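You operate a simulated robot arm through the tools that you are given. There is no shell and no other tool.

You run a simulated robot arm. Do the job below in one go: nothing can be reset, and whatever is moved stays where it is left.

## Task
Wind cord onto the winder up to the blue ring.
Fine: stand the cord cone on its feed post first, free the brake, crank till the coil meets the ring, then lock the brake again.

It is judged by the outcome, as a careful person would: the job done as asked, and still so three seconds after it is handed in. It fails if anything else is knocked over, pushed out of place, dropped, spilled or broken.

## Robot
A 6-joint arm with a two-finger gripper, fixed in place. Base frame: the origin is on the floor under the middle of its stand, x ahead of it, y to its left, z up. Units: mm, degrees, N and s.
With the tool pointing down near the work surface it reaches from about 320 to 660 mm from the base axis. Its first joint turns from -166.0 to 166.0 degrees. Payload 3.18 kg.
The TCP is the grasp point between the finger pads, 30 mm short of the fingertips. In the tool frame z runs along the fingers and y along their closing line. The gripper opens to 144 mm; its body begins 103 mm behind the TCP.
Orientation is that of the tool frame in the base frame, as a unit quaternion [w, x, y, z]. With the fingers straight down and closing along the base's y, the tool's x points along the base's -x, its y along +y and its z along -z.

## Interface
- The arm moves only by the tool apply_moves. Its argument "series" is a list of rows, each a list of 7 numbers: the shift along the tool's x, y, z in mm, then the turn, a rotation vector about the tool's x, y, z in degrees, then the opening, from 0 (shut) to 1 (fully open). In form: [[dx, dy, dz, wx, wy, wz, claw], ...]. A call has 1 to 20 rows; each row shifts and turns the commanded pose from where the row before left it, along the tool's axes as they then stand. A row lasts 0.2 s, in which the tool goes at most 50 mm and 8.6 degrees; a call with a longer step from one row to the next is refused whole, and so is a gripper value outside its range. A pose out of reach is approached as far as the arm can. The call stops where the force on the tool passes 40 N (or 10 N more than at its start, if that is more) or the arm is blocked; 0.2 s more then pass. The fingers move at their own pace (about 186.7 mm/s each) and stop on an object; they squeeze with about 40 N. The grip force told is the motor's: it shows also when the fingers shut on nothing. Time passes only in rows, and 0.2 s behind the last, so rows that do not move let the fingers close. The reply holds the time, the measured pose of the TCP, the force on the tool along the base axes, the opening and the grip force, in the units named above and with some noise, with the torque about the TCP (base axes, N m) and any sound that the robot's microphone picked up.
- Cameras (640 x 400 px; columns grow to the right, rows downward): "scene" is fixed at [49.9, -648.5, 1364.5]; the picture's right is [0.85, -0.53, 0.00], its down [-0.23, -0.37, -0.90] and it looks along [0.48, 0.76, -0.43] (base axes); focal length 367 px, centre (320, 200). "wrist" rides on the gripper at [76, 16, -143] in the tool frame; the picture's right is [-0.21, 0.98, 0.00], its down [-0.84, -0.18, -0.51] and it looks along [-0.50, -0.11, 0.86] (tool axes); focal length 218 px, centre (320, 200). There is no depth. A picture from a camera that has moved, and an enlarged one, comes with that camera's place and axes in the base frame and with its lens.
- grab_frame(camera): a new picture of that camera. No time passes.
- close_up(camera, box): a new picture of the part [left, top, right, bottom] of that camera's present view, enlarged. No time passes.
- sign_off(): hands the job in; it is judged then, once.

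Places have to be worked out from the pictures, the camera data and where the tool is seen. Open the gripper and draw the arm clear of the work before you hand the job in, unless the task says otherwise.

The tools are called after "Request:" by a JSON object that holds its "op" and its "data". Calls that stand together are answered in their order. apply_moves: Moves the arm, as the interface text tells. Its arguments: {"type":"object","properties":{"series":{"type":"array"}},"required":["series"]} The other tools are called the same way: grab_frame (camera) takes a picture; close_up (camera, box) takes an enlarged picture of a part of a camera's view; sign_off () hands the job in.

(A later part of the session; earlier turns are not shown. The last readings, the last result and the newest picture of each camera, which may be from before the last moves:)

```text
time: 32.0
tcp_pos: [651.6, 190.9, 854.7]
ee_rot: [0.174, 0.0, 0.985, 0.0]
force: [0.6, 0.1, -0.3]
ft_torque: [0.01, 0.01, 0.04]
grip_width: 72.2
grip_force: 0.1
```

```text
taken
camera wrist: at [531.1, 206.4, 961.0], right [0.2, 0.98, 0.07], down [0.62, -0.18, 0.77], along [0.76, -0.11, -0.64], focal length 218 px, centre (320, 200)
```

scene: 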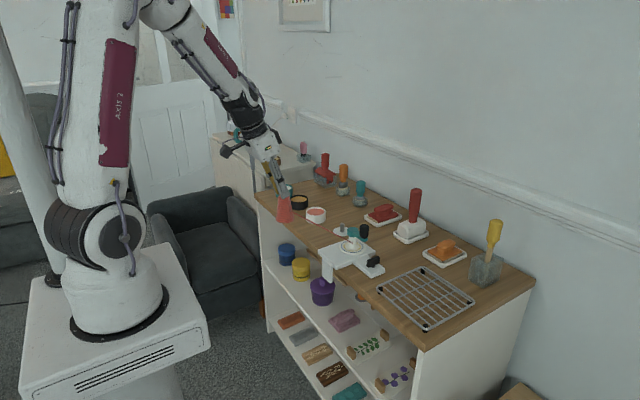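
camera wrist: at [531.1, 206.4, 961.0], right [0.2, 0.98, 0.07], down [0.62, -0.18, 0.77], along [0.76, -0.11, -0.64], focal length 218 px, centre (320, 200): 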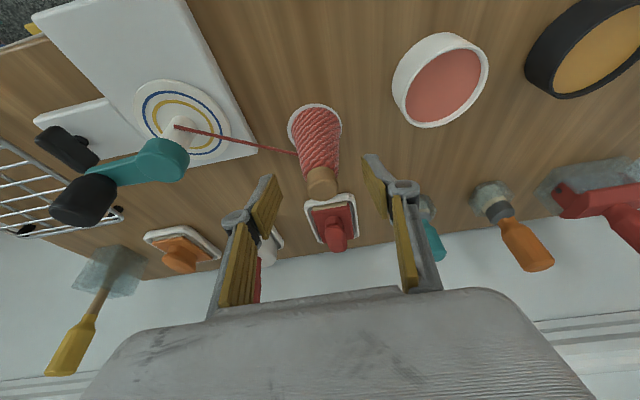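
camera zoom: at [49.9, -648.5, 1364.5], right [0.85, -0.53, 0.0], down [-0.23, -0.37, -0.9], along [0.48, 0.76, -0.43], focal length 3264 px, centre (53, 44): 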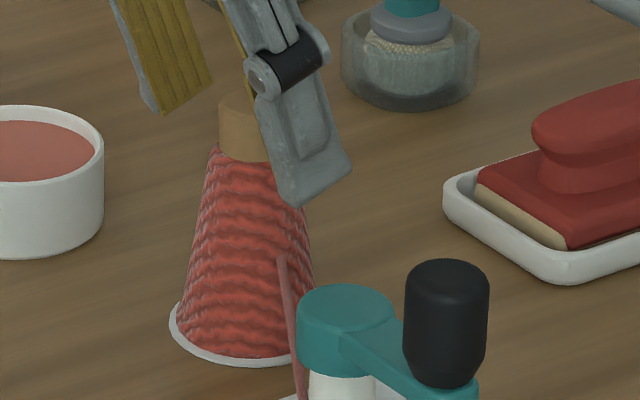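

The cone stands alone on its post. I raise the tool straight up off the cap, return it to vertical, and shift toward the brake lever.

Request:
{"op": "apply_moves", "data": {"series": [[-3.42, 0, -9.4, 0, 0, 0, 0.5], [-6.84, 0, -18.8, 0, 0, 0, 0.5], [-8.55, 0, -23.5, 0, 0, 0, 0.5], [-8.55, 0, -23.5, 0, 0, 0, 0.5], [-8.55, 0, -23.5, 0, 0, 0, 0.5], [0, 0, 0, 0, 6.67, 0, 0.5], [0, 0, 0, 0, 6.67, 0, 0.5], [0, 0, 0, 0, 6.66, 0, 0.5], [20, -40, 0, 0, 0, 0, 0.5], [20, -40, 0, 0, 0, 0, 0.5], [20, -40, 0, 0, 0, 0, 0.5], [20, -40, 0, 0, 0, 0, 0.5], [20, -40, 0, 0, 0, 0, 0.5], [10, -20, 0, 0, 0, 0, 0.5], [0, 0, 0, 0, 0, 0, 0.5], [0, 0, 0, 0, 0, 0, 0.5]]}}

Request:
{"op": "grab_frame", "data": {"camera": "wrist"}}

Request:
{"op": "grab_frame", "data": {"camera": "scene"}}

```text
time: 35.4
tcp_pos: [488.7, -48.9, 905.3]
ee_rot: [0.0, 0.0, 1.0, 0.0]
force: [0.2, 0.4, 0.3]
ft_torque: [-0.02, 0.0, 0.01]
grip_width: 71.9
grip_force: 0.0
out of reach, approached as far as the arm can: row 7, 8
```

```text
taken
camera wrist: at [411.7, -32.4, 1045.9], right [0.21, 0.98, 0.0], down [0.84, -0.18, 0.51], along [0.5, -0.11, -0.86], focal length 218 px, centre (320, 200)
```

wrist: 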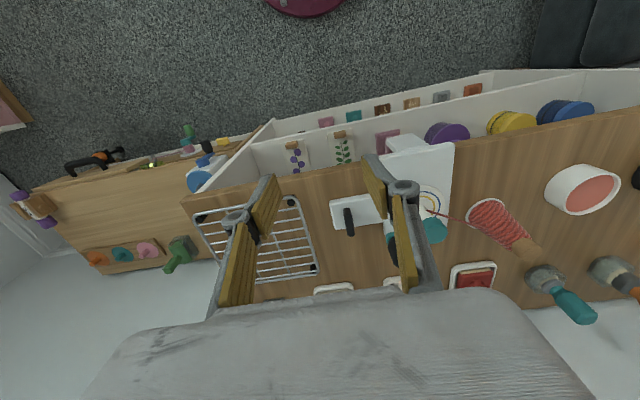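

```text
taken
```

scene: 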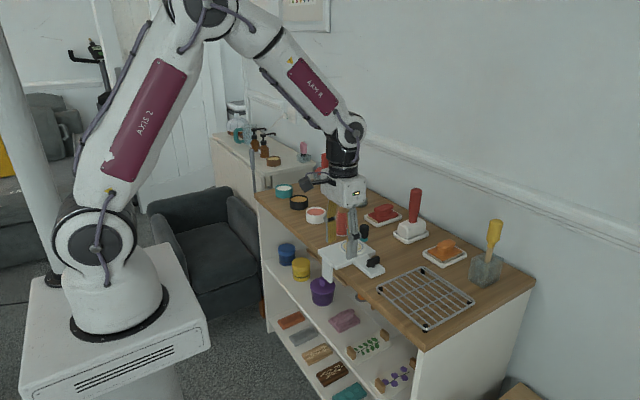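

Partway the vertical pose was out of reach, so the tool ended lower and nearer than planned, at (489, -49, 905). I check in close-ups that nothing was disturbed and look at the brake.

Request:
{"op": "close_up", "data": {"camera": "scene", "box": [310, 190, 410, 290]}}

Request:
{"op": "close_up", "data": {"camera": "wrist", "box": [320, 180, 400, 240]}}

```text
4.00 times, centred on (360, 240) of scene
camera zoom: at [49.9, -648.5, 1364.5], right [0.85, -0.53, 0.0], down [-0.23, -0.37, -0.9], along [0.48, 0.76, -0.43], focal length 1469 px, centre (160, 40)
```

zoom: 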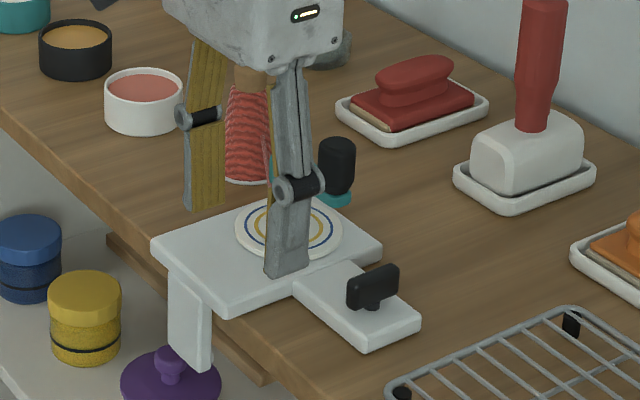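

```text
6.67 times, centred on (360, 210) of wrist
camera zoom: at [411.7, -32.4, 1045.9], right [0.21, 0.98, 0.0], down [0.84, -0.18, 0.51], along [0.5, -0.11, -0.86], focal length 1455 px, centre (53, 133)
```

zoom: 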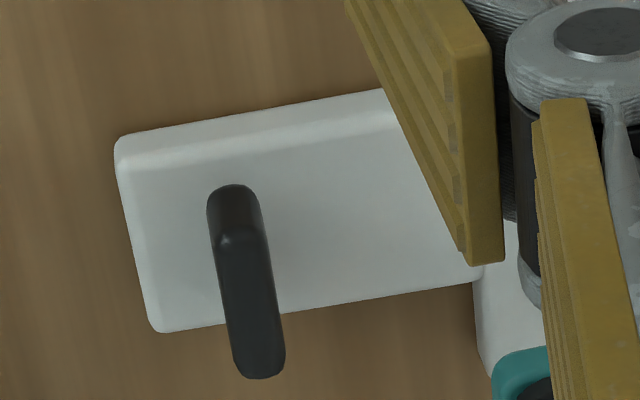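

Nothing is disturbed. The lever is centred at about (607.5, -31), spanning x 589–626, top z≈799, about 10 mm thick. I approach its robot-side half with the fingers narrowed, staying clear of the crank knob at (617, 24.6).

Request:
{"op": "apply_moves", "data": {"series": [[-23, 6, 8, 0, 0, 0, 0.2], [-23, 6, 8, 0, 0, 0, 0.2], [-23, 6, 8, 0, 0, 0, 0.2], [0, 0, 0, 0, 0, 0, 0.2], [0, 0, 0, 0, 0, 0, 0.2]]}}

Request:
{"op": "grab_frame", "data": {"camera": "wrist"}}

Request:
{"op": "close_up", "data": {"camera": "scene", "box": [320, 200, 400, 280]}}

```text
time: 36.6
tcp_pos: [557.1, -30.1, 882.4]
ee_rot: [-0.001, 0.0, 1.0, 0.0]
force: [0.4, 0.4, -0.4]
ft_torque: [0.02, -0.02, -0.03]
grip_width: 28.8
grip_force: 0.1
```

```text
taken
camera wrist: at [480.5, -14.4, 1023.5], right [0.21, 0.98, 0.0], down [0.84, -0.18, 0.51], along [0.5, -0.11, -0.86], focal length 218 px, centre (320, 200)
```

wrist: 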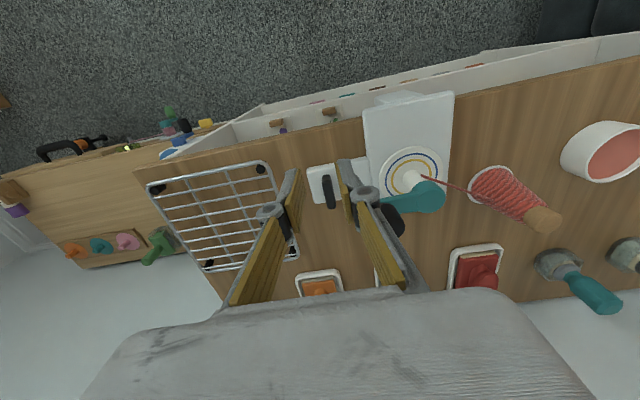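

```text
5.00 times, centred on (360, 240) of scene
camera zoom: at [49.9, -648.5, 1364.5], right [0.85, -0.53, 0.0], down [-0.23, -0.37, -0.9], along [0.48, 0.76, -0.43], focal length 1836 px, centre (120, 0)
```

zoom: 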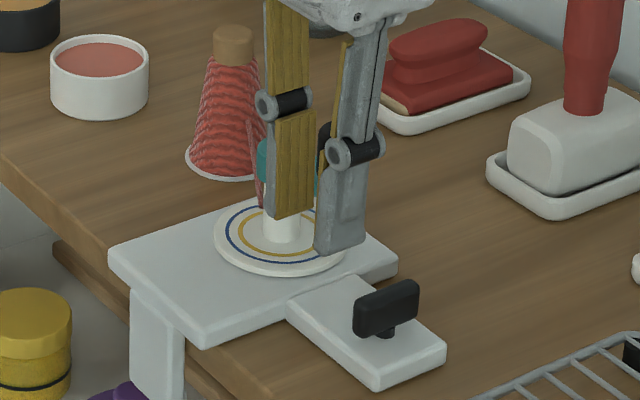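

I zoom the wrist camera on the lever and fingertips for the final alignment in y.

Request:
{"op": "close_up", "data": {"camera": "wrist", "box": [270, 140, 410, 240]}}

```text
4.00 times, centred on (340, 190) of wrist
camera zoom: at [480.5, -14.4, 1023.5], right [0.21, 0.98, 0.0], down [0.84, -0.18, 0.51], along [0.5, -0.11, -0.86], focal length 873 px, centre (240, 240)
```

zoom: 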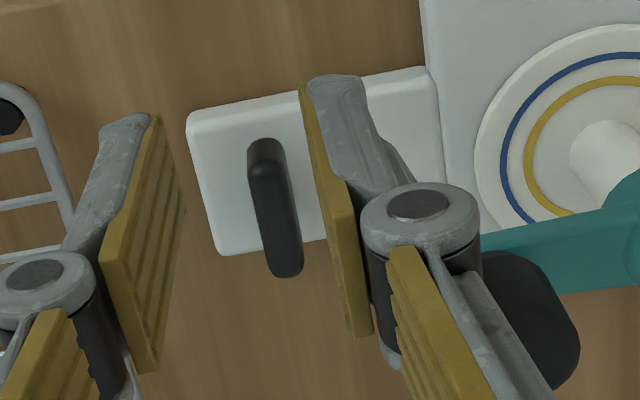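

The lever's y is -30, in line with the tool. I move over its near half and come down so the fingertips reach z≈780.

Request:
{"op": "apply_moves", "data": {"series": [[-19, 0, 0, 0, 0, 0, 0.2], [-18.5, 0, 0, 0, 0, 0, 0.2], [0, 0, 20, 0, 0, 0, 0.2], [0, 0, 20, 0, 0, 0, 0.2], [0, 0, 16, 0, 0, 0, 0.2], [0, 0, 10, 0, 0, 0, 0.2], [0, 0, 5, 0, 0, 0, 0.2], [0, 0, 0, 0, 0, 0, 0.2]]}}

Request:
{"op": "close_up", "data": {"camera": "wrist", "box": [250, 140, 410, 260]}}

Request:
{"op": "close_up", "data": {"camera": "scene", "box": [330, 205, 400, 275]}}

```text
time: 38.4
tcp_pos: [593.6, -28.5, 810.7]
ee_rot: [0.001, 0.0, 1.0, 0.0]
force: [-1.0, -1.0, -0.1]
ft_torque: [0.0, 0.02, 0.01]
grip_width: 28.9
grip_force: 0.0
```

```text
3.33 times, centred on (330, 200) of wrist
camera zoom: at [516.4, -13.3, 951.8], right [0.21, 0.98, 0.0], down [0.84, -0.18, 0.51], along [0.5, -0.11, -0.86], focal length 728 px, centre (287, 200)
```

zoom: 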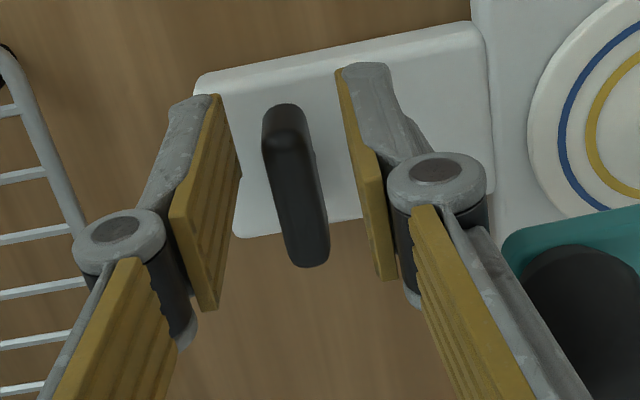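

```text
5.71 times, centred on (365, 240) of scene
camera zoom: at [49.9, -648.5, 1364.5], right [0.85, -0.53, 0.0], down [-0.23, -0.37, -0.9], along [0.48, 0.76, -0.43], focal length 2098 px, centre (63, -29)
```

zoom: 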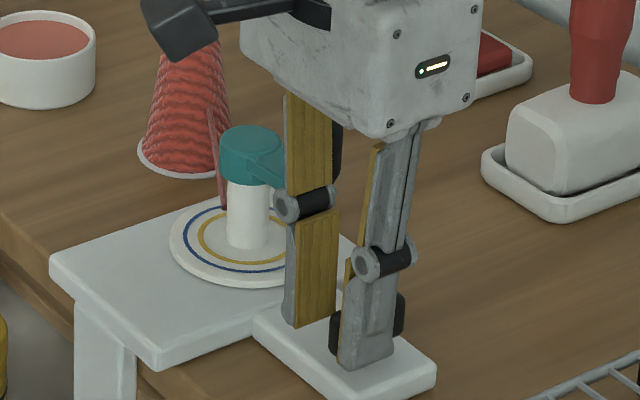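

The fingers straddle the lever at the right depth, with no contact. I shift 1 mm in -y and close on the lever.

Request:
{"op": "apply_moves", "data": {"series": [[0, -1, 0, 0, 0, 0, 0.2], [0, 0, 0, 0, 0, 0, 0.14], [0, 0, 0, 0, 0, 0, 0.1], [0, 0, 0, 0, 0, 0, 0.05], [0, 0, 0, 0, 0, 0, 0], [0, 0, 0, 0, 0, 0, 0]]}}

Request:
{"op": "close_up", "data": {"camera": "wrist", "box": [250, 140, 410, 260]}}

```text
time: 39.8
tcp_pos: [593.4, -29.9, 810.4]
ee_rot: [0.0, 0.001, 1.0, 0.0]
force: [-0.7, 1.4, -1.1]
ft_torque: [0.04, 0.01, 0.01]
grip_width: 11.7
grip_force: 42.1
```

```text
3.33 times, centred on (330, 200) of wrist
camera zoom: at [516.6, -14.4, 951.7], right [0.21, 0.98, 0.0], down [0.84, -0.18, 0.51], along [0.5, -0.11, -0.86], focal length 728 px, centre (287, 200)
```

zoom: 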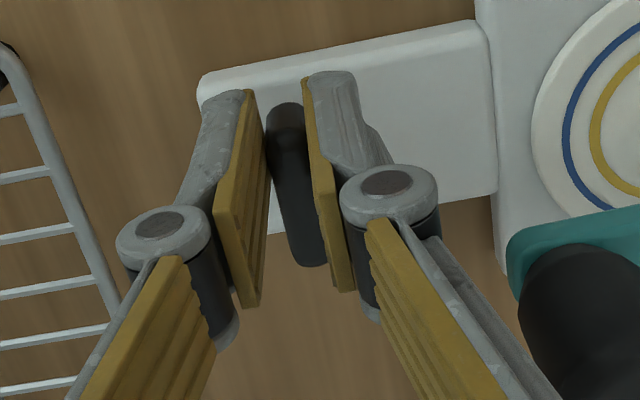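

Gripped at 11.7 mm. I test a 5° turn counter-clockwise (from above) about the lever's stem and read the torque.

Request:
{"op": "apply_moves", "data": {"series": [[-0.05, -1.22, 0, 0, 0, -5, 0], [0, 0, 0, 0, 0, 0, 0]]}}

Request:
{"op": "close_up", "data": {"camera": "wrist", "box": [250, 140, 410, 260]}}

```text
time: 40.4
tcp_pos: [594.4, -32.3, 810.8]
ee_rot: [0.0, -0.043, 0.999, 0.0]
force: [1.3, 1.6, 3.3]
ft_torque: [-0.02, 0.65, 0.03]
grip_width: 11.7
grip_force: 41.7
```

```text
3.33 times, centred on (330, 200) of wrist
camera zoom: at [515.4, -22.7, 951.6], right [0.12, 0.99, 0.0], down [0.86, -0.1, 0.51], along [0.5, -0.06, -0.86], focal length 728 px, centre (287, 200)
```

zoom: 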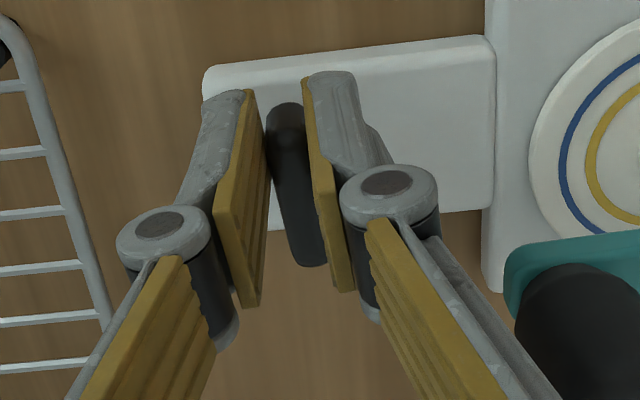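

The lever turned along with the fingers. I continue counter-clockwise in small steps and keep watching the torque and listening for a click.

Request:
{"op": "apply_moves", "data": {"series": [[-0.1, -1.7, 0, 0, 0, -7, 0], [-0.1, -1.7, 0, 0, 0, -7, 0], [0, 0, 0, 0, 0, 0, 0]]}}

Request:
{"op": "close_up", "data": {"camera": "wrist", "box": [250, 140, 410, 260]}}

```text
time: 41.2
tcp_pos: [594.7, -36.4, 810.5]
ee_rot: [0.001, -0.165, 0.986, -0.001]
force: [0.6, -17.8, -1.5]
ft_torque: [-0.28, -0.51, -0.31]
grip_width: 11.8
grip_force: 42.2
```

```text
3.33 times, centred on (330, 200) of wrist
camera zoom: at [516.3, -45.8, 951.6], right [-0.12, 0.99, 0.0], down [0.85, 0.11, 0.51], along [0.5, 0.06, -0.86], focal length 728 px, centre (287, 200)
```

zoom: 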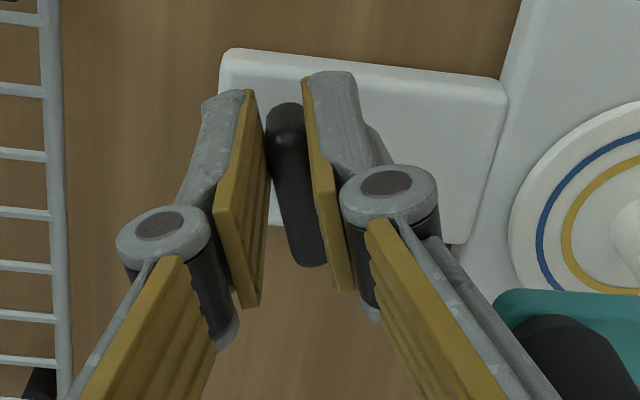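

The lever follows; the side force shows its stem is farther out than I assumed (turn radius nearer 18 mm). I correct the offset and carry on turning with the larger radius.

Request:
{"op": "apply_moves", "data": {"series": [[0.4, -1.2, 0, 0, 0, 0, 0], [-0.18, -2.5, 0, 0, 0, -8, 0], [0, 0, 0, 0, 0, 0, 0]]}}

```text
time: 42.0
tcp_pos: [594.7, -38.3, 810.4]
ee_rot: [0.0, -0.235, 0.972, 0.0]
force: [1.4, -9.7, -4.1]
ft_torque: [-0.27, 0.03, -0.19]
grip_width: 11.7
grip_force: 42.0
```

Load has dropped to about 10 N at 27°. I continue with a slight extra lateral correction.

Request:
{"op": "apply_moves", "data": {"series": [[-0.1, -3.3, 0, 0, 0, -8, 0], [-0.1, -2.7, 0, 0, 0, -8, 0], [0, 0, 0, 0, 0, 0, 0]]}}

Request:
{"op": "close_up", "data": {"camera": "wrist", "box": [250, 140, 410, 260]}}

```text
time: 42.8
tcp_pos: [597.3, -42.6, 810.6]
ee_rot: [0.0, -0.368, 0.93, 0.001]
force: [-1.9, 4.6, -1.8]
ft_torque: [0.06, 0.15, 0.09]
grip_width: 11.9
grip_force: 42.3
```

```text
3.33 times, centred on (330, 200) of wrist
camera zoom: at [531.1, -83.3, 951.8], right [-0.52, 0.86, 0.0], down [0.74, 0.44, 0.51], along [0.43, 0.26, -0.86], focal length 728 px, centre (287, 200)
```

zoom: 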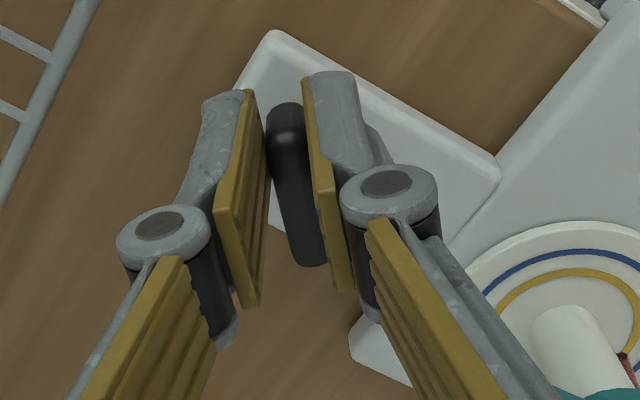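

Turned 43° with low load. I continue toward a quarter turn.

Request:
{"op": "apply_moves", "data": {"series": [[-0.1, -2.3, 0, 0, 0, -8, 0], [-0.18, -2.5, 0, 0, 0, -8, 0], [0, 0, 0, 0, 0, 0, 0]]}}

```text
time: 43.6
tcp_pos: [602.7, -45.4, 810.3]
ee_rot: [0.0, -0.494, 0.87, 0.0]
force: [-2.1, 11.2, 1.7]
ft_torque: [-0.3, 0.42, 0.16]
grip_width: 11.7
grip_force: 42.1
```

At 59° there is an outward pull of about 11 N, so I ease the tool 1 mm inward along the lever and keep turning.

Request:
{"op": "apply_moves", "data": {"series": [[-1.1, -2.4, 0, 0, 0, -8, 0], [-0.3, -2.4, 0, 0, 0, -8, 0], [0, 0, 0, 0, 0, 0, 0]]}}

Request:
{"op": "close_up", "data": {"camera": "wrist", "box": [250, 140, 410, 260]}}

Request:
{"op": "close_up", "data": {"camera": "scene", "box": [330, 205, 400, 275]}}

```text
time: 44.4
tcp_pos: [606.7, -46.5, 809.7]
ee_rot: [0.0, -0.61, 0.793, 0.0]
force: [-14.1, 4.9, 13.7]
ft_torque: [0.8, 0.21, 0.26]
grip_width: 11.8
grip_force: 42.3
```

```text
3.33 times, centred on (330, 200) of wrist
camera zoom: at [570.9, -117.5, 951.7], right [-0.89, 0.45, 0.0], down [0.39, 0.77, 0.51], along [0.23, 0.45, -0.86], focal length 728 px, centre (287, 200)
```

zoom: 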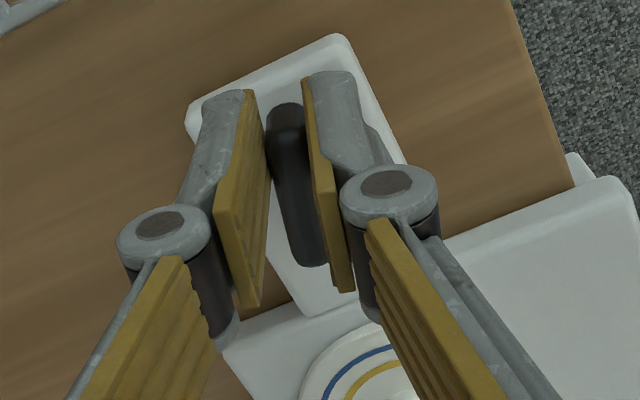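

```text
5.71 times, centred on (365, 240) of scene
camera zoom: at [49.9, -648.5, 1364.5], right [0.85, -0.53, 0.0], down [-0.23, -0.37, -0.9], along [0.48, 0.76, -0.43], focal length 2098 px, centre (63, -29)
```

zoom: 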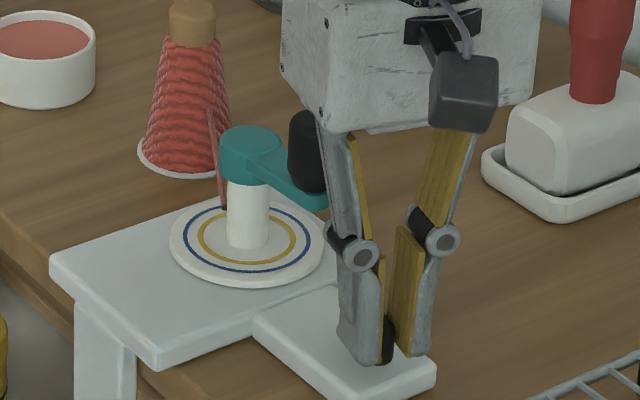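

At 75° small side loads have built up from pivot misalignment rather than the lever itself. I relax them (1 mm sideways, 1 mm up) before finishing the quarter turn.

Request:
{"op": "apply_moves", "data": {"series": [[0, 0.9, -1, 0, 0, 0, 0], [0, 0, 0, 0, 0, 0, 0]]}}

```text
time: 45.0
tcp_pos: [605.7, -47.9, 810.0]
ee_rot: [0.0, -0.609, 0.793, 0.0]
force: [-0.8, 4.2, -4.1]
ft_torque: [-0.9, 0.22, 0.03]
grip_width: 11.8
grip_force: 42.4
```

Loads are relaxed. I turn the remaining 15° in two steps.

Request:
{"op": "apply_moves", "data": {"series": [[-0.3, -2.3, 0, 0, 0, -7.5, 0], [0, 0, 0, 0, 0, 0, 0]]}}

Request:
{"op": "close_up", "data": {"camera": "wrist", "box": [250, 140, 410, 260]}}

```text
time: 45.6
tcp_pos: [609.0, -47.5, 809.9]
ee_rot: [0.0, -0.659, 0.752, 0.0]
force: [7.2, 5.8, -20.9]
ft_torque: [-0.46, -0.07, -0.1]
grip_width: 11.8
grip_force: 42.4
```

```text
3.33 times, centred on (330, 200) of wrist
camera zoom: at [582.3, -122.0, 951.7], right [-0.94, 0.33, 0.0], down [0.29, 0.81, 0.51], along [0.17, 0.48, -0.86], focal length 728 px, centre (287, 200)
```

zoom: 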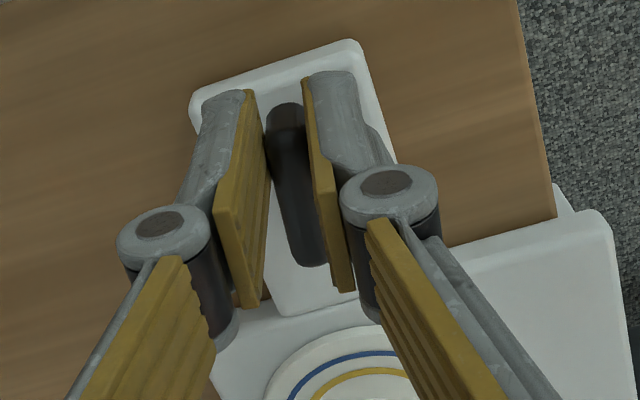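

The lever is at 82°; a vertical pull has appeared from my 1 mm lift, so I give that back and finish the last degrees.

Request:
{"op": "apply_moves", "data": {"series": [[0, 0, 0.8, 0, 0, 0, 0], [-0.2, -2.1, 0, 0, 0, -7.5, 0], [0, 0, 0, 0, 0, 0, 0]]}}

Request:
{"op": "close_up", "data": {"camera": "wrist", "box": [250, 140, 410, 260]}}

```text
time: 46.4
tcp_pos: [611.0, -48.4, 810.3]
ee_rot: [0.0, -0.707, 0.708, 0.001]
force: [10.2, -0.1, -27.1]
ft_torque: [0.34, -0.23, -0.13]
grip_width: 12.0
grip_force: 42.4
```

```text
3.33 times, centred on (330, 200) of wrist
camera zoom: at [594.5, -124.9, 951.8], right [-0.98, 0.21, 0.0], down [0.18, 0.84, 0.51], along [0.1, 0.5, -0.86], focal length 728 px, centre (287, 200)
```

zoom: 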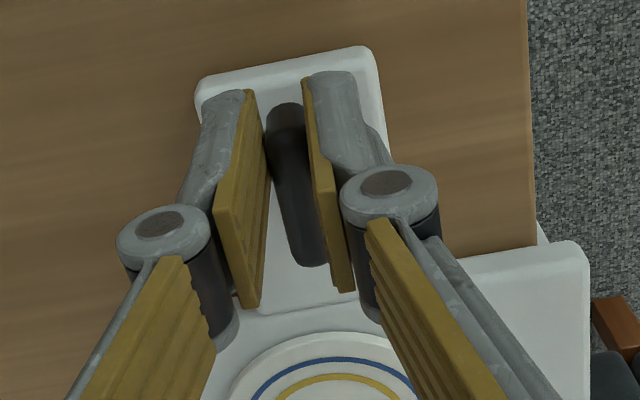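

The lever is now a full quarter turn round, lying along the block. I open the fingers to let go and check that it stays there.

Request:
{"op": "apply_moves", "data": {"series": [[0, 0, 0.5, 0, 0, 0, 0.1], [0, 0, 0, 0, 0, 0, 0.15], [0, 0, 0, 0, 0, 0, 0.2], [0, 0, 0, 0, 0, 0, 0.2]]}}

Request:
{"op": "close_up", "data": {"camera": "wrist", "box": [250, 140, 410, 260]}}

Request:
{"op": "close_up", "data": {"camera": "scene", "box": [330, 205, 400, 275]}}

```text
time: 47.4
tcp_pos: [610.6, -46.5, 810.5]
ee_rot: [0.0, -0.707, 0.707, 0.0]
force: [0.2, 0.2, -0.4]
ft_torque: [0.01, 0.0, -0.02]
grip_width: 29.1
grip_force: 0.1
```

```text
3.33 times, centred on (330, 200) of wrist
camera zoom: at [593.7, -124.1, 952.3], right [-0.98, 0.21, 0.0], down [0.18, 0.84, 0.51], along [0.11, 0.5, -0.86], focal length 728 px, centre (287, 200)
```

zoom: 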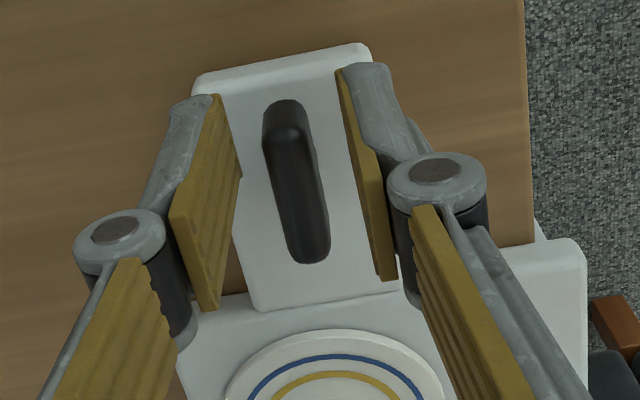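

```text
5.71 times, centred on (365, 240) of scene
camera zoom: at [49.9, -648.5, 1364.5], right [0.85, -0.53, 0.0], down [-0.23, -0.37, -0.9], along [0.48, 0.76, -0.43], focal length 2098 px, centre (63, -29)
```

zoom: 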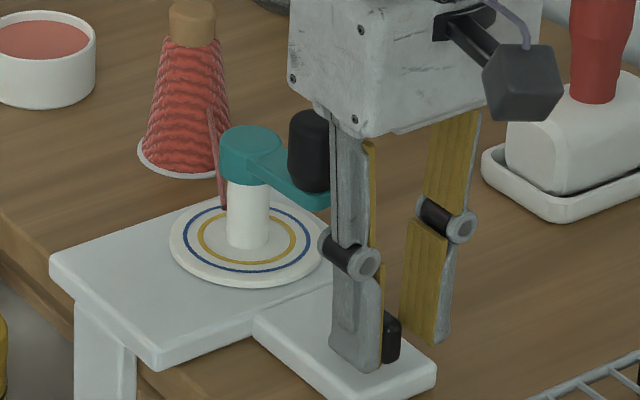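

The lever stays along the block, so the brake should be free. I rise off it, back away, and turn the tool back to its original heading.

Request:
{"op": "apply_moves", "data": {"series": [[0, 0, -15, 0, 0, 0, 0.2], [0, 0, -20, 0, 0, 0, 0.2], [0, 8, -20, 0, 0, 0, 0.2], [0, 15, -15, 0, 0, 0, 0.2], [0, 20, 0, 0, 0, 0, 0.2], [0, 20, 0, 0, 0, 0, 0.2], [0, 0, 0, 0, 0, 8.2, 0.2], [0, 0, 0, 0, 0, 8.2, 0.2], [0, 0, 0, 0, 0, 8.2, 0.2], [0, 0, 0, 0, 0, 8.2, 0.2], [0, 0, 0, 0, 0, 8.2, 0.2], [0, 0, 0, 0, 0, 8.2, 0.2], [0, 0, 0, 0, 0, 8.2, 0.2], [0, 0, 0, 0, 0, 8.2, 0.2], [0, 0, 0, 0, 0, 8.2, 0.2], [0, 0, 0, 0, 0, 8.2, 0.2], [0, 0, 0, 0, 0, 8.0, 0.2], [0, 0, 0, 0, 0, 0, 0.3], [0, 0, 0, 0, 0, 0, 0.3]]}}

Request:
{"op": "grab_frame", "data": {"camera": "wrist"}}

Request:
{"op": "close_up", "data": {"camera": "scene", "box": [330, 205, 400, 275]}}

```text
time: 51.4
tcp_pos: [547.5, -47.3, 880.1]
ee_rot: [0.0, 0.001, 1.0, 0.0]
force: [-0.4, 0.3, 1.1]
ft_torque: [0.01, 0.03, 0.04]
grip_width: 43.5
grip_force: 0.0
```

```text
taken
camera wrist: at [470.4, -32.0, 1022.1], right [0.21, 0.98, 0.0], down [0.84, -0.18, 0.51], along [0.5, -0.11, -0.86], focal length 218 px, centre (320, 200)
```

wrist: 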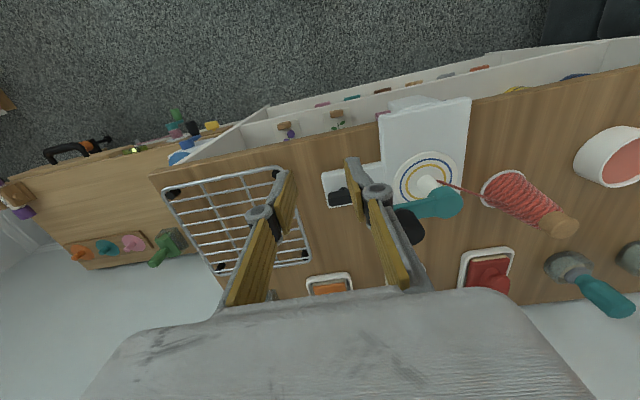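

```text
5.71 times, centred on (365, 240) of scene
camera zoom: at [49.9, -648.5, 1364.5], right [0.85, -0.53, 0.0], down [-0.23, -0.37, -0.9], along [0.48, 0.76, -0.43], focal length 2098 px, centre (63, -29)
```

zoom: 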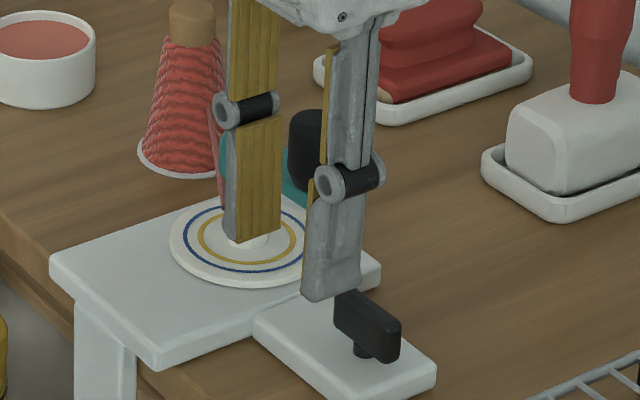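

The brake lever is clearly along the block now. I rise, line up with the crank knob in y, and tilt the tool 20° outward for reach around the whole circle.

Request:
{"op": "apply_moves", "data": {"series": [[0, 0, -20, 0, 0, 0, 0.3], [0, 0, -20, 0, 0, 0, 0.3], [0, 24, 0, 0, 0, 0, 0.3], [0, 24, 0, 0, 0, 0, 0.3], [0, 24, 0, 0, 0, 0, 0.3], [0, 0, 0, 0, -6.67, 0, 0.3], [0, 0, 0, 0, -6.67, 0, 0.3], [0, 0, 0, 0, -6.66, 0, 0.3], [0, 0, 0, 0, 0, 0, 0.3], [0, 0, 0, 0, 0, 0, 0.3]]}}

Request:
{"op": "grab_frame", "data": {"camera": "wrist"}}

Request:
{"op": "close_up", "data": {"camera": "wrist", "box": [260, 80, 420, 200]}}

Request:
{"op": "close_up", "data": {"camera": "scene", "box": [320, 205, 390, 275]}}

```text
time: 53.6
tcp_pos: [548.3, 24.7, 920.5]
ee_rot: [0.174, 0.0, 0.985, 0.0]
force: [-0.1, -0.3, 0.3]
ft_torque: [-0.01, 0.0, -0.04]
grip_width: 43.4
grip_force: 0.0
```

```text
taken
camera wrist: at [427.2, 40.1, 1026.8], right [0.2, 0.98, 0.07], down [0.62, -0.18, 0.77], along [0.76, -0.11, -0.64], focal length 218 px, centre (320, 200)
```

wrist: 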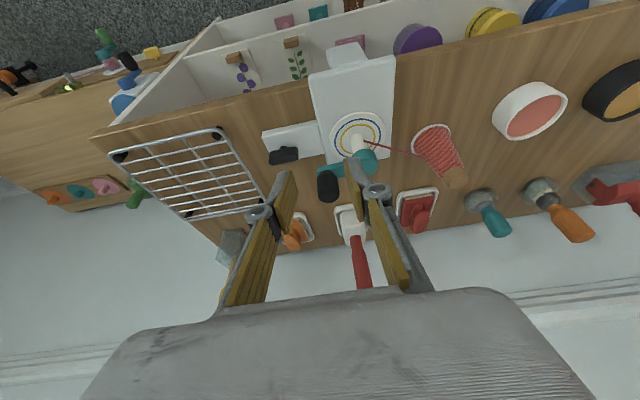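

```text
3.33 times, centred on (340, 140) of wrist
camera zoom: at [427.2, 40.1, 1026.8], right [0.2, 0.98, 0.07], down [0.62, -0.18, 0.77], along [0.76, -0.11, -0.64], focal length 728 px, centre (253, 400)
```

zoom: 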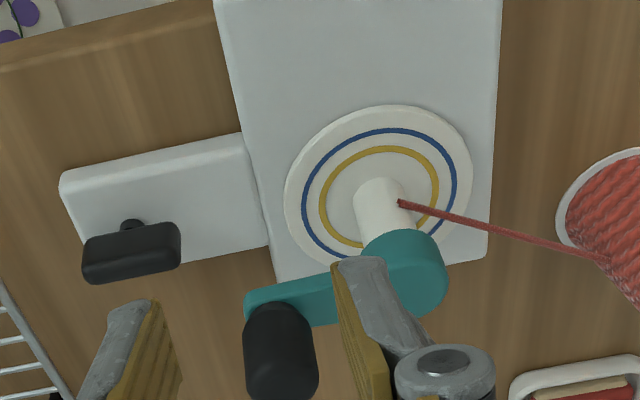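

```text
5.71 times, centred on (355, 240) of scene
camera zoom: at [49.9, -648.5, 1364.5], right [0.85, -0.53, 0.0], down [-0.23, -0.37, -0.9], along [0.48, 0.76, -0.43], focal length 2098 px, centre (120, -29)
```

zoom: 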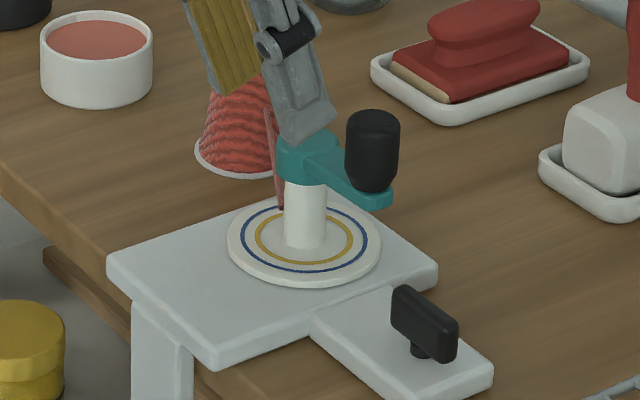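

Knob axis ≈ (616.5, 24.5), z 828–867; hub axis ≈ (616.5, 74.5), crank radius 50 mm. I move above the knob and descend so the pads straddle its upper part, tips at z≈841.

Request:
{"op": "apply_moves", "data": {"series": [[-19.2, 0, 7, 0, 0, 0, 0.3], [-19.2, 0, 7, 0, 0, 0, 0.3], [-19.2, 0, 7, 0, 0, 0, 0.3], [0, 0, 0, 0, 0, 0, 0.3], [4.36, 0, 11.98, 0, 0, 0, 0.3], [4.36, 0, 11.98, 0, 0, 0, 0.3], [4.36, 0, 11.98, 0, 0, 0, 0.3], [3.5, 0, 9.6, 0, 0, 0, 0.3], [0, 0, 0, 0, 0, 0, 0.3]]}}

Request:
{"op": "close_up", "data": {"camera": "wrist", "box": [240, 80, 420, 200]}}

Request:
{"op": "close_up", "data": {"camera": "scene", "box": [320, 205, 390, 275]}}

```text
time: 55.6
tcp_pos: [609.3, 23.0, 870.4]
ee_rot: [0.173, -0.001, 0.985, 0.0]
force: [-0.2, 0.2, -0.2]
ft_torque: [0.0, 0.01, -0.05]
grip_width: 42.9
grip_force: 0.0
```

```text
3.33 times, centred on (330, 140) of wrist
camera zoom: at [487.2, 39.6, 977.6], right [0.2, 0.98, 0.07], down [0.62, -0.18, 0.77], along [0.76, -0.11, -0.64], focal length 728 px, centre (287, 400)
```

zoom: 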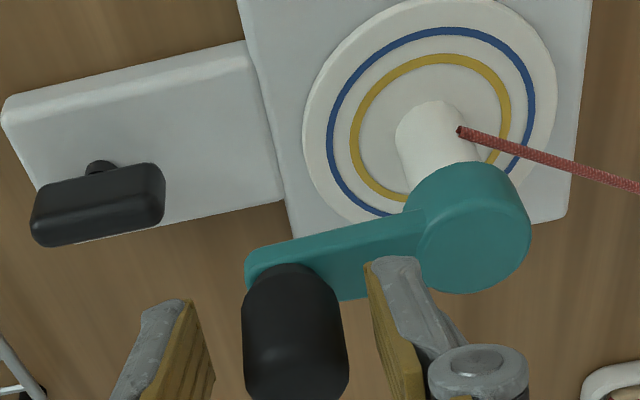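

```text
5.71 times, centred on (355, 240) of scene
camera zoom: at [49.9, -648.5, 1364.5], right [0.85, -0.53, 0.0], down [-0.23, -0.37, -0.9], along [0.48, 0.76, -0.43], focal length 2098 px, centre (120, -29)
```

zoom: 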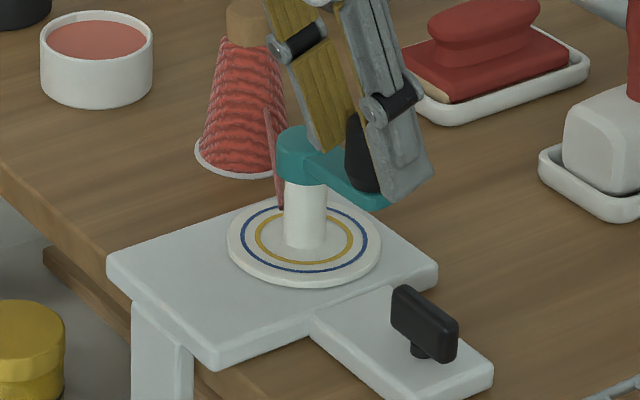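

The pads straddle the knob properly. I close on it.

Request:
{"op": "apply_moves", "data": {"series": [[0, 0, 0, 0, 0, 0, 0.24], [0, 0, 0, 0, 0, 0, 0.2], [0, 0, 0, 0, 0, 0, 0.15], [0, 0, 0, 0, 0, 0, 0.08], [0, 0, 0, 0, 0, 0, 0], [0, 0, 0, 0, 0, 0, 0]]}}

Request:
{"op": "close_up", "data": {"camera": "wrist", "box": [240, 80, 420, 200]}}

```text
time: 57.0
tcp_pos: [608.1, 24.7, 869.9]
ee_rot: [0.174, 0.0, 0.985, 0.0]
force: [0.0, 16.5, -3.9]
ft_torque: [0.43, 0.01, 0.2]
grip_width: 25.0
grip_force: 44.3
```

```text
3.33 times, centred on (330, 140) of wrist
camera zoom: at [487.1, 40.5, 977.5], right [0.2, 0.98, 0.07], down [0.62, -0.18, 0.77], along [0.76, -0.11, -0.64], focal length 728 px, centre (287, 400)
```

zoom: 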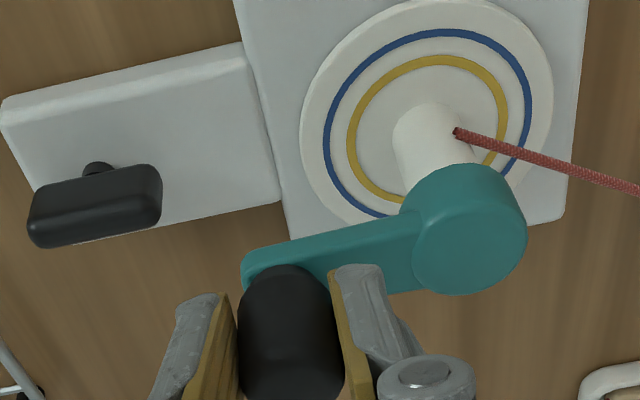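

Knob held (25 mm), with a 16 N side load meaning its centre is about 1 mm further in +y. I relieve that first.

Request:
{"op": "apply_moves", "data": {"series": [[0, 1.0, 0, 0, 0, 0, 0], [0, 0, 0, 0, 0, 0, 0]]}}

```text
time: 57.6
tcp_pos: [609.1, 23.4, 870.6]
ee_rot: [0.174, -0.001, 0.985, 0.0]
force: [-1.3, 10.9, -2.0]
ft_torque: [0.26, 0.13, 0.15]
grip_width: 25.0
grip_force: 45.0
```

Still 11 N of pull in +y, so I shift another 1.8 mm.

Request:
{"op": "apply_moves", "data": {"series": [[0, 1.8, 0, 0, 0, 0, 0], [0, 0, 0, 0, 0, 0, 0]]}}

```text
time: 58.2
tcp_pos: [607.5, 24.9, 870.3]
ee_rot: [0.174, 0.001, 0.985, -0.001]
force: [3.8, -14.0, -7.9]
ft_torque: [-0.41, -0.16, -0.13]
grip_width: 25.1
grip_force: 45.0
```

The load is now -14 N, so I take back about 0.9 mm while starting to crank: a first 15° clockwise (from above) to test that the brake is really free.

Request:
{"op": "apply_moves", "data": {"series": [[4.1, -0.7, -1.49, 0, 0, 0, 0], [8.06, 1.51, -2.93, 0, 0, 0, 0], [0, 0, 0, 0, 0, 0, 0]]}}

Request:
{"op": "close_up", "data": {"camera": "wrist", "box": [240, 80, 420, 200]}}

```text
time: 58.6
tcp_pos: [608.8, 24.4, 870.7]
ee_rot: [0.177, 0.001, 0.984, 0.0]
force: [11.5, -3.0, -13.6]
ft_torque: [-0.1, -0.41, -0.04]
grip_width: 25.3
grip_force: 44.7
stopped in row 2: the force on the tool passed its limit at 48 N (the readings are from after the stop); the commanded pose is now the measured one
```

```text
3.33 times, centred on (330, 140) of wrist
camera zoom: at [486.2, 40.9, 976.8], right [0.2, 0.98, 0.07], down [0.61, -0.18, 0.77], along [0.76, -0.11, -0.64], focal length 728 px, centre (287, 400)
```

zoom: 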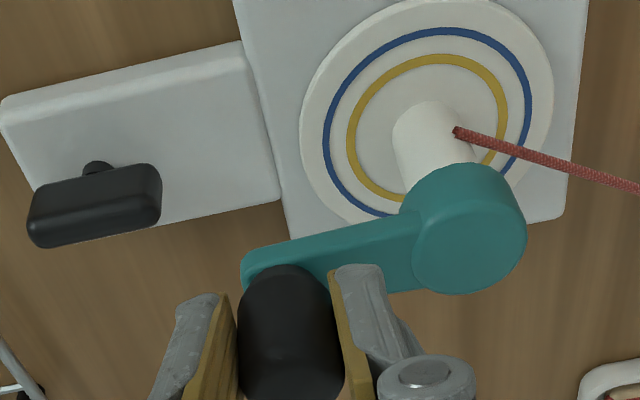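

Clockwise was blocked: the crank did not move under 48 N. I try gently the other way, counter-clockwise, with small steps.

Request:
{"op": "apply_moves", "data": {"series": [[-1.9, 0.1, 0.68, 0, 0, 0, 0], [-1.9, 0.1, 0.68, 0, 0, 0, 0], [0, 0, 0, 0, 0, 0, 0]]}}

Request:
{"op": "close_up", "data": {"camera": "wrist", "box": [240, 80, 420, 200]}}

```text
time: 59.4
tcp_pos: [610.3, 24.9, 870.8]
ee_rot: [0.175, 0.001, 0.985, 0.0]
force: [-0.7, -11.3, -10.8]
ft_torque: [-0.32, 0.57, -0.13]
grip_width: 25.2
grip_force: 45.2
```

```text
3.33 times, centred on (330, 140) of wrist
camera zoom: at [489.3, 41.0, 977.3], right [0.2, 0.98, 0.07], down [0.62, -0.18, 0.77], along [0.76, -0.11, -0.64], focal length 728 px, centre (287, 400)
```

zoom: 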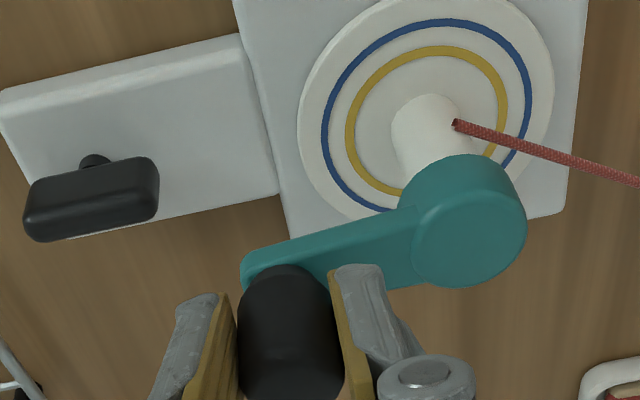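

The knob moved with the tool in the counter-clockwise direction with almost no resistance. I continue a few more degrees that way to confirm.

Request:
{"op": "apply_moves", "data": {"series": [[-3.0, -0.3, 1.09, 0, 0, 0, 0], [-4.0, 0.6, 1.46, 0, 0, 0, 0], [0, 0, 0, 0, 0, 0, 0]]}}

Request:
{"op": "close_up", "data": {"camera": "wrist", "box": [240, 80, 420, 200]}}

```text
time: 60.2
tcp_pos: [618.7, 26.1, 870.9]
ee_rot: [0.176, 0.001, 0.984, -0.001]
force: [1.4, -6.4, -14.2]
ft_torque: [-0.12, 0.13, -0.06]
grip_width: 25.2
grip_force: 45.2
```

```text
3.33 times, centred on (330, 140) of wrist
camera zoom: at [497.0, 41.9, 977.1], right [0.2, 0.98, 0.07], down [0.61, -0.18, 0.77], along [0.76, -0.11, -0.64], focal length 728 px, centre (287, 400)
```

zoom: 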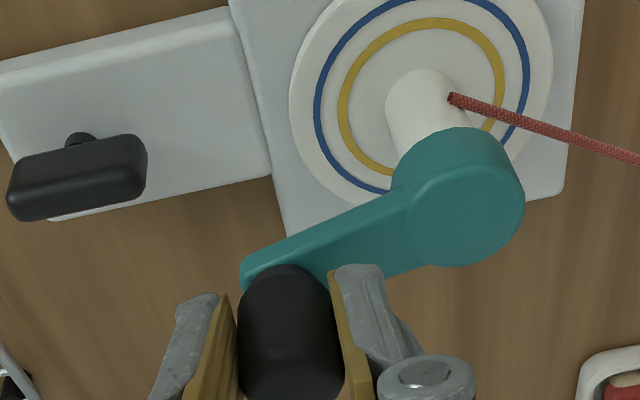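

The crank turns counter-clockwise freely, so the brake is off; a ratchet-like stop blocks the other way. TCP circle centre is about (608.8, 74.4), radius 50. I crank 40° more and check loads.

Request:
{"op": "apply_moves", "data": {"series": [[-7.57, 2.65, 3.5, 0, 0, 0, 0], [-7.25, 4.05, 2.64, 0, 0, 0, 0], [-6.48, 5.33, 2.36, 0, 0, 0, 0], [-5.51, 6.45, 2.0, 0, 0, 0, 0], [0, 0, 0, 0, 0, 0, 0]]}}

Request:
{"op": "close_up", "data": {"camera": "scene", "box": [320, 205, 390, 275]}}

Request:
{"op": "grab_frame", "data": {"camera": "wrist"}}

```text
time: 61.4
tcp_pos: [647.6, 44.2, 870.2]
ee_rot: [0.175, 0.0, 0.985, 0.0]
force: [4.3, -2.1, -14.3]
ft_torque: [-0.01, -0.18, -0.03]
grip_width: 25.3
grip_force: 44.6
```

```text
5.71 times, centred on (355, 240) of scene
camera zoom: at [49.9, -648.5, 1364.5], right [0.85, -0.53, 0.0], down [-0.23, -0.37, -0.9], along [0.48, 0.76, -0.43], focal length 2098 px, centre (120, -29)
```

zoom: 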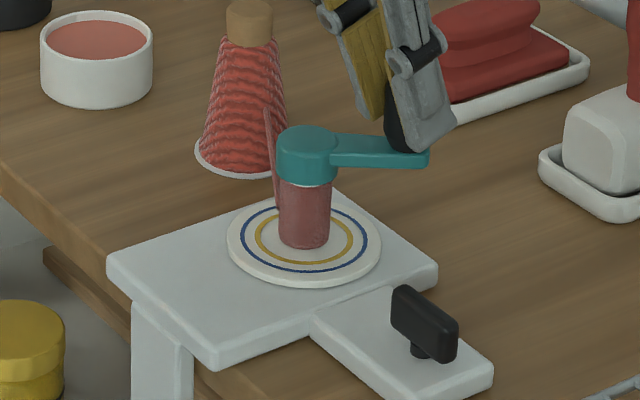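

```text
taken
camera wrist: at [525.8, 60.0, 977.1], right [0.2, 0.98, 0.07], down [0.61, -0.18, 0.77], along [0.76, -0.11, -0.64], focal length 218 px, centre (320, 200)
```

wrist: 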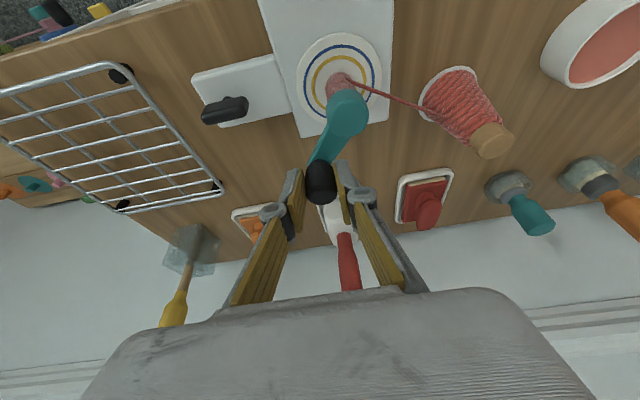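

The cord is winding: a red coil, slightly wider than the hub, has appeared. I go on in 40° portions, watching the coil against the rings.

Request:
{"op": "apply_moves", "data": {"series": [[-4.11, 7.37, 2.34, 0, 0, 0, 0], [-3.11, 8.06, 1.13, 0, 0, 0, 0], [-1.75, 8.52, 0.64, 0, 0, 0, 0], [-0.32, 8.71, 0.12, 0, 0, 0, 0], [0, 0, 0, 0, 0, 0, 0]]}}

Request:
{"op": "close_up", "data": {"camera": "scene", "box": [320, 205, 390, 275]}}

Request:
{"op": "close_up", "data": {"camera": "wrist", "box": [240, 10, 400, 130]}}

```text
time: 62.6
tcp_pos: [657.5, 76.9, 870.3]
ee_rot: [0.177, -0.001, 0.984, 0.0]
force: [8.5, 0.9, -9.6]
ft_torque: [0.06, -0.24, 0.04]
grip_width: 25.4
grip_force: 44.8
```

```text
5.71 times, centred on (355, 240) of scene
camera zoom: at [49.9, -648.5, 1364.5], right [0.85, -0.53, 0.0], down [-0.23, -0.37, -0.9], along [0.48, 0.76, -0.43], focal length 2098 px, centre (120, -29)
```

zoom: 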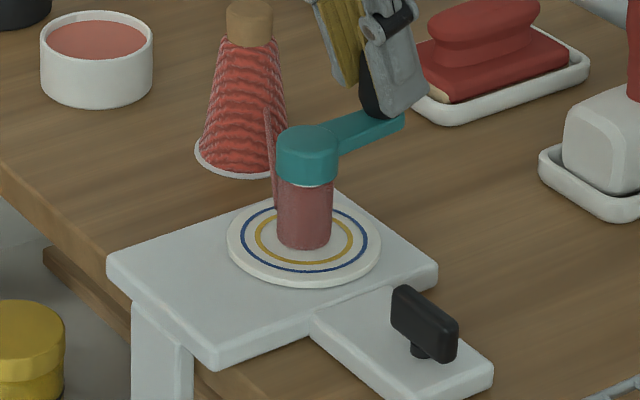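

```text
3.33 times, centred on (320, 70) of wrist
camera zoom: at [536.1, 93.5, 976.8], right [0.2, 0.98, 0.07], down [0.61, -0.18, 0.77], along [0.77, -0.11, -0.63], focal length 728 px, centre (320, 633)
```

zoom: 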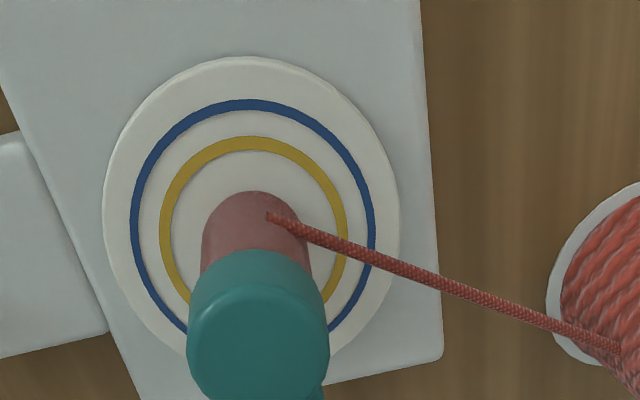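

Coil radius is about 14 mm versus about 33 mm for the blue ring, growing slowly. I continue another 80°, watching the clearance to the cone.

Request:
{"op": "apply_moves", "data": {"series": [[0.8, 8.63, -0.3, 0, 0, 0, 0], [2.49, 8.31, -0.91, 0, 0, 0, 0], [3.81, 7.71, -1.39, 0, 0, 0, 0], [5.01, 6.9, -1.82, 0, 0, 0, 0], [0, 0, 0, 0, 0, 0, 0]]}}

Request:
{"op": "grab_frame", "data": {"camera": "wrist"}}

Request:
{"op": "close_up", "data": {"camera": "scene", "box": [320, 195, 390, 265]}}

```text
time: 63.8
tcp_pos: [644.5, 108.7, 870.8]
ee_rot: [0.177, 0.0, 0.984, 0.0]
force: [2.5, 1.4, -2.2]
ft_torque: [0.02, 0.16, 0.03]
grip_width: 25.1
grip_force: 45.0
```

```text
taken
camera wrist: at [523.0, 125.0, 977.1], right [0.2, 0.98, 0.07], down [0.61, -0.18, 0.77], along [0.76, -0.11, -0.64], focal length 218 px, centre (320, 200)
```

wrist: 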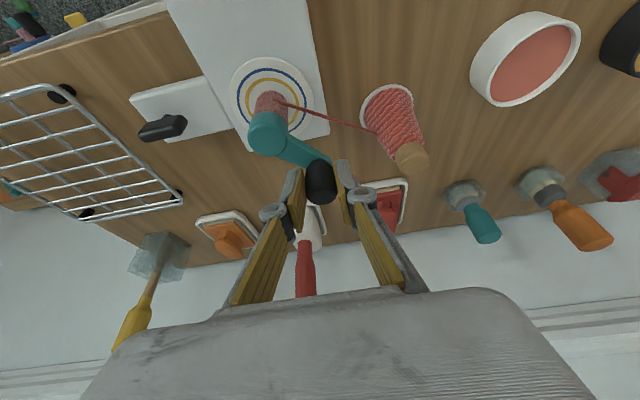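

```text
5.71 times, centred on (355, 230) of scene
camera zoom: at [49.9, -648.5, 1364.5], right [0.85, -0.53, 0.0], down [-0.23, -0.37, -0.9], along [0.48, 0.76, -0.43], focal length 2098 px, centre (120, 29)
```

zoom: 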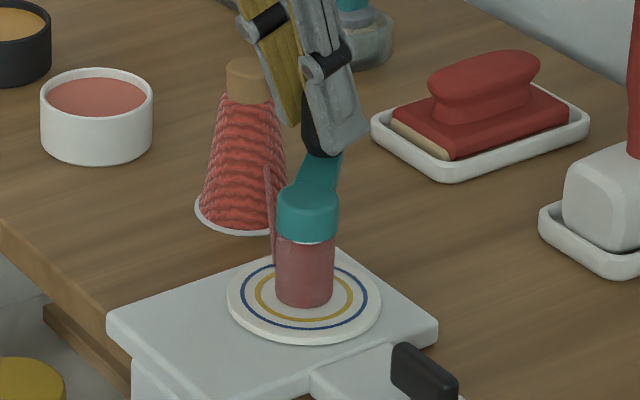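

Loads are small and the fingers clear the cone cap. I carry on 80° further around the far side.

Request:
{"op": "apply_moves", "data": {"series": [[6.06, 5.86, -2.21, 0, 0, 0, 0], [6.93, 4.66, -2.52, 0, 0, 0, 0], [7.57, 3.31, -2.76, 0, 0, 0, 0], [8.01, 1.86, -2.91, 0, 0, 0, 0], [8.18, 0.34, -2.98, 0, 0, 0, 0], [8.11, -1.16, -2.95, 0, 0, 0, 0], [7.81, -2.65, -2.84, 0, 0, 0, 0], [7.25, -4.05, -2.64, 0, 0, 0, 0], [0, 0, 0, 0, 0, 0, 0]]}}

Request:
{"op": "grab_frame", "data": {"camera": "wrist"}}

Request:
{"op": "close_up", "data": {"camera": "scene", "box": [320, 195, 390, 265]}}

```text
time: 65.8
tcp_pos: [580.4, 117.3, 870.7]
ee_rot: [0.177, 0.001, 0.984, 0.0]
force: [-0.2, 0.0, 16.3]
ft_torque: [-0.01, -0.29, -0.02]
grip_width: 25.3
grip_force: 44.7
```

```text
taken
camera wrist: at [458.6, 132.5, 976.8], right [0.2, 0.98, 0.07], down [0.61, -0.18, 0.77], along [0.77, -0.11, -0.63], focal length 218 px, centre (320, 200)
```

wrist: 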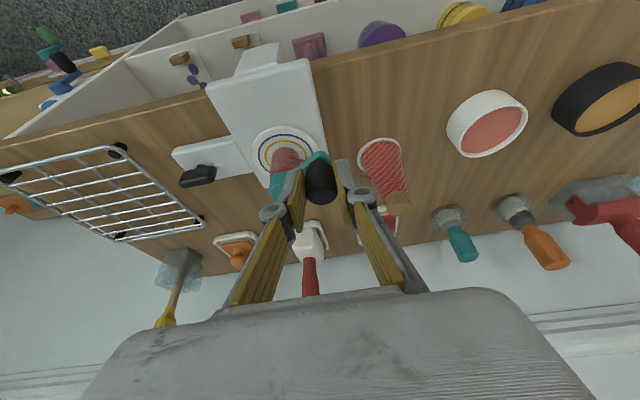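

```text
5.71 times, centred on (355, 230) of scene
camera zoom: at [49.9, -648.5, 1364.5], right [0.85, -0.53, 0.0], down [-0.23, -0.37, -0.9], along [0.48, 0.76, -0.43], focal length 2098 px, centre (120, 29)
```

zoom: 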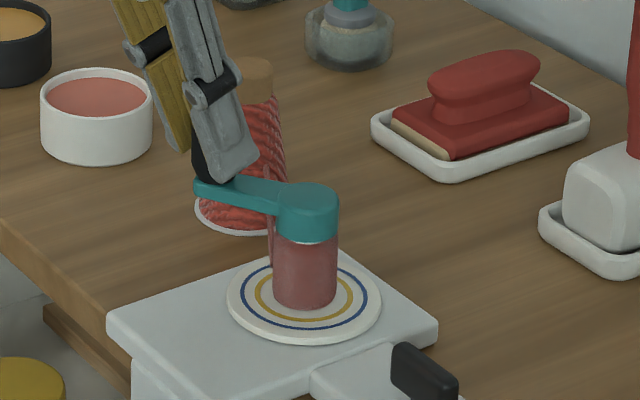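

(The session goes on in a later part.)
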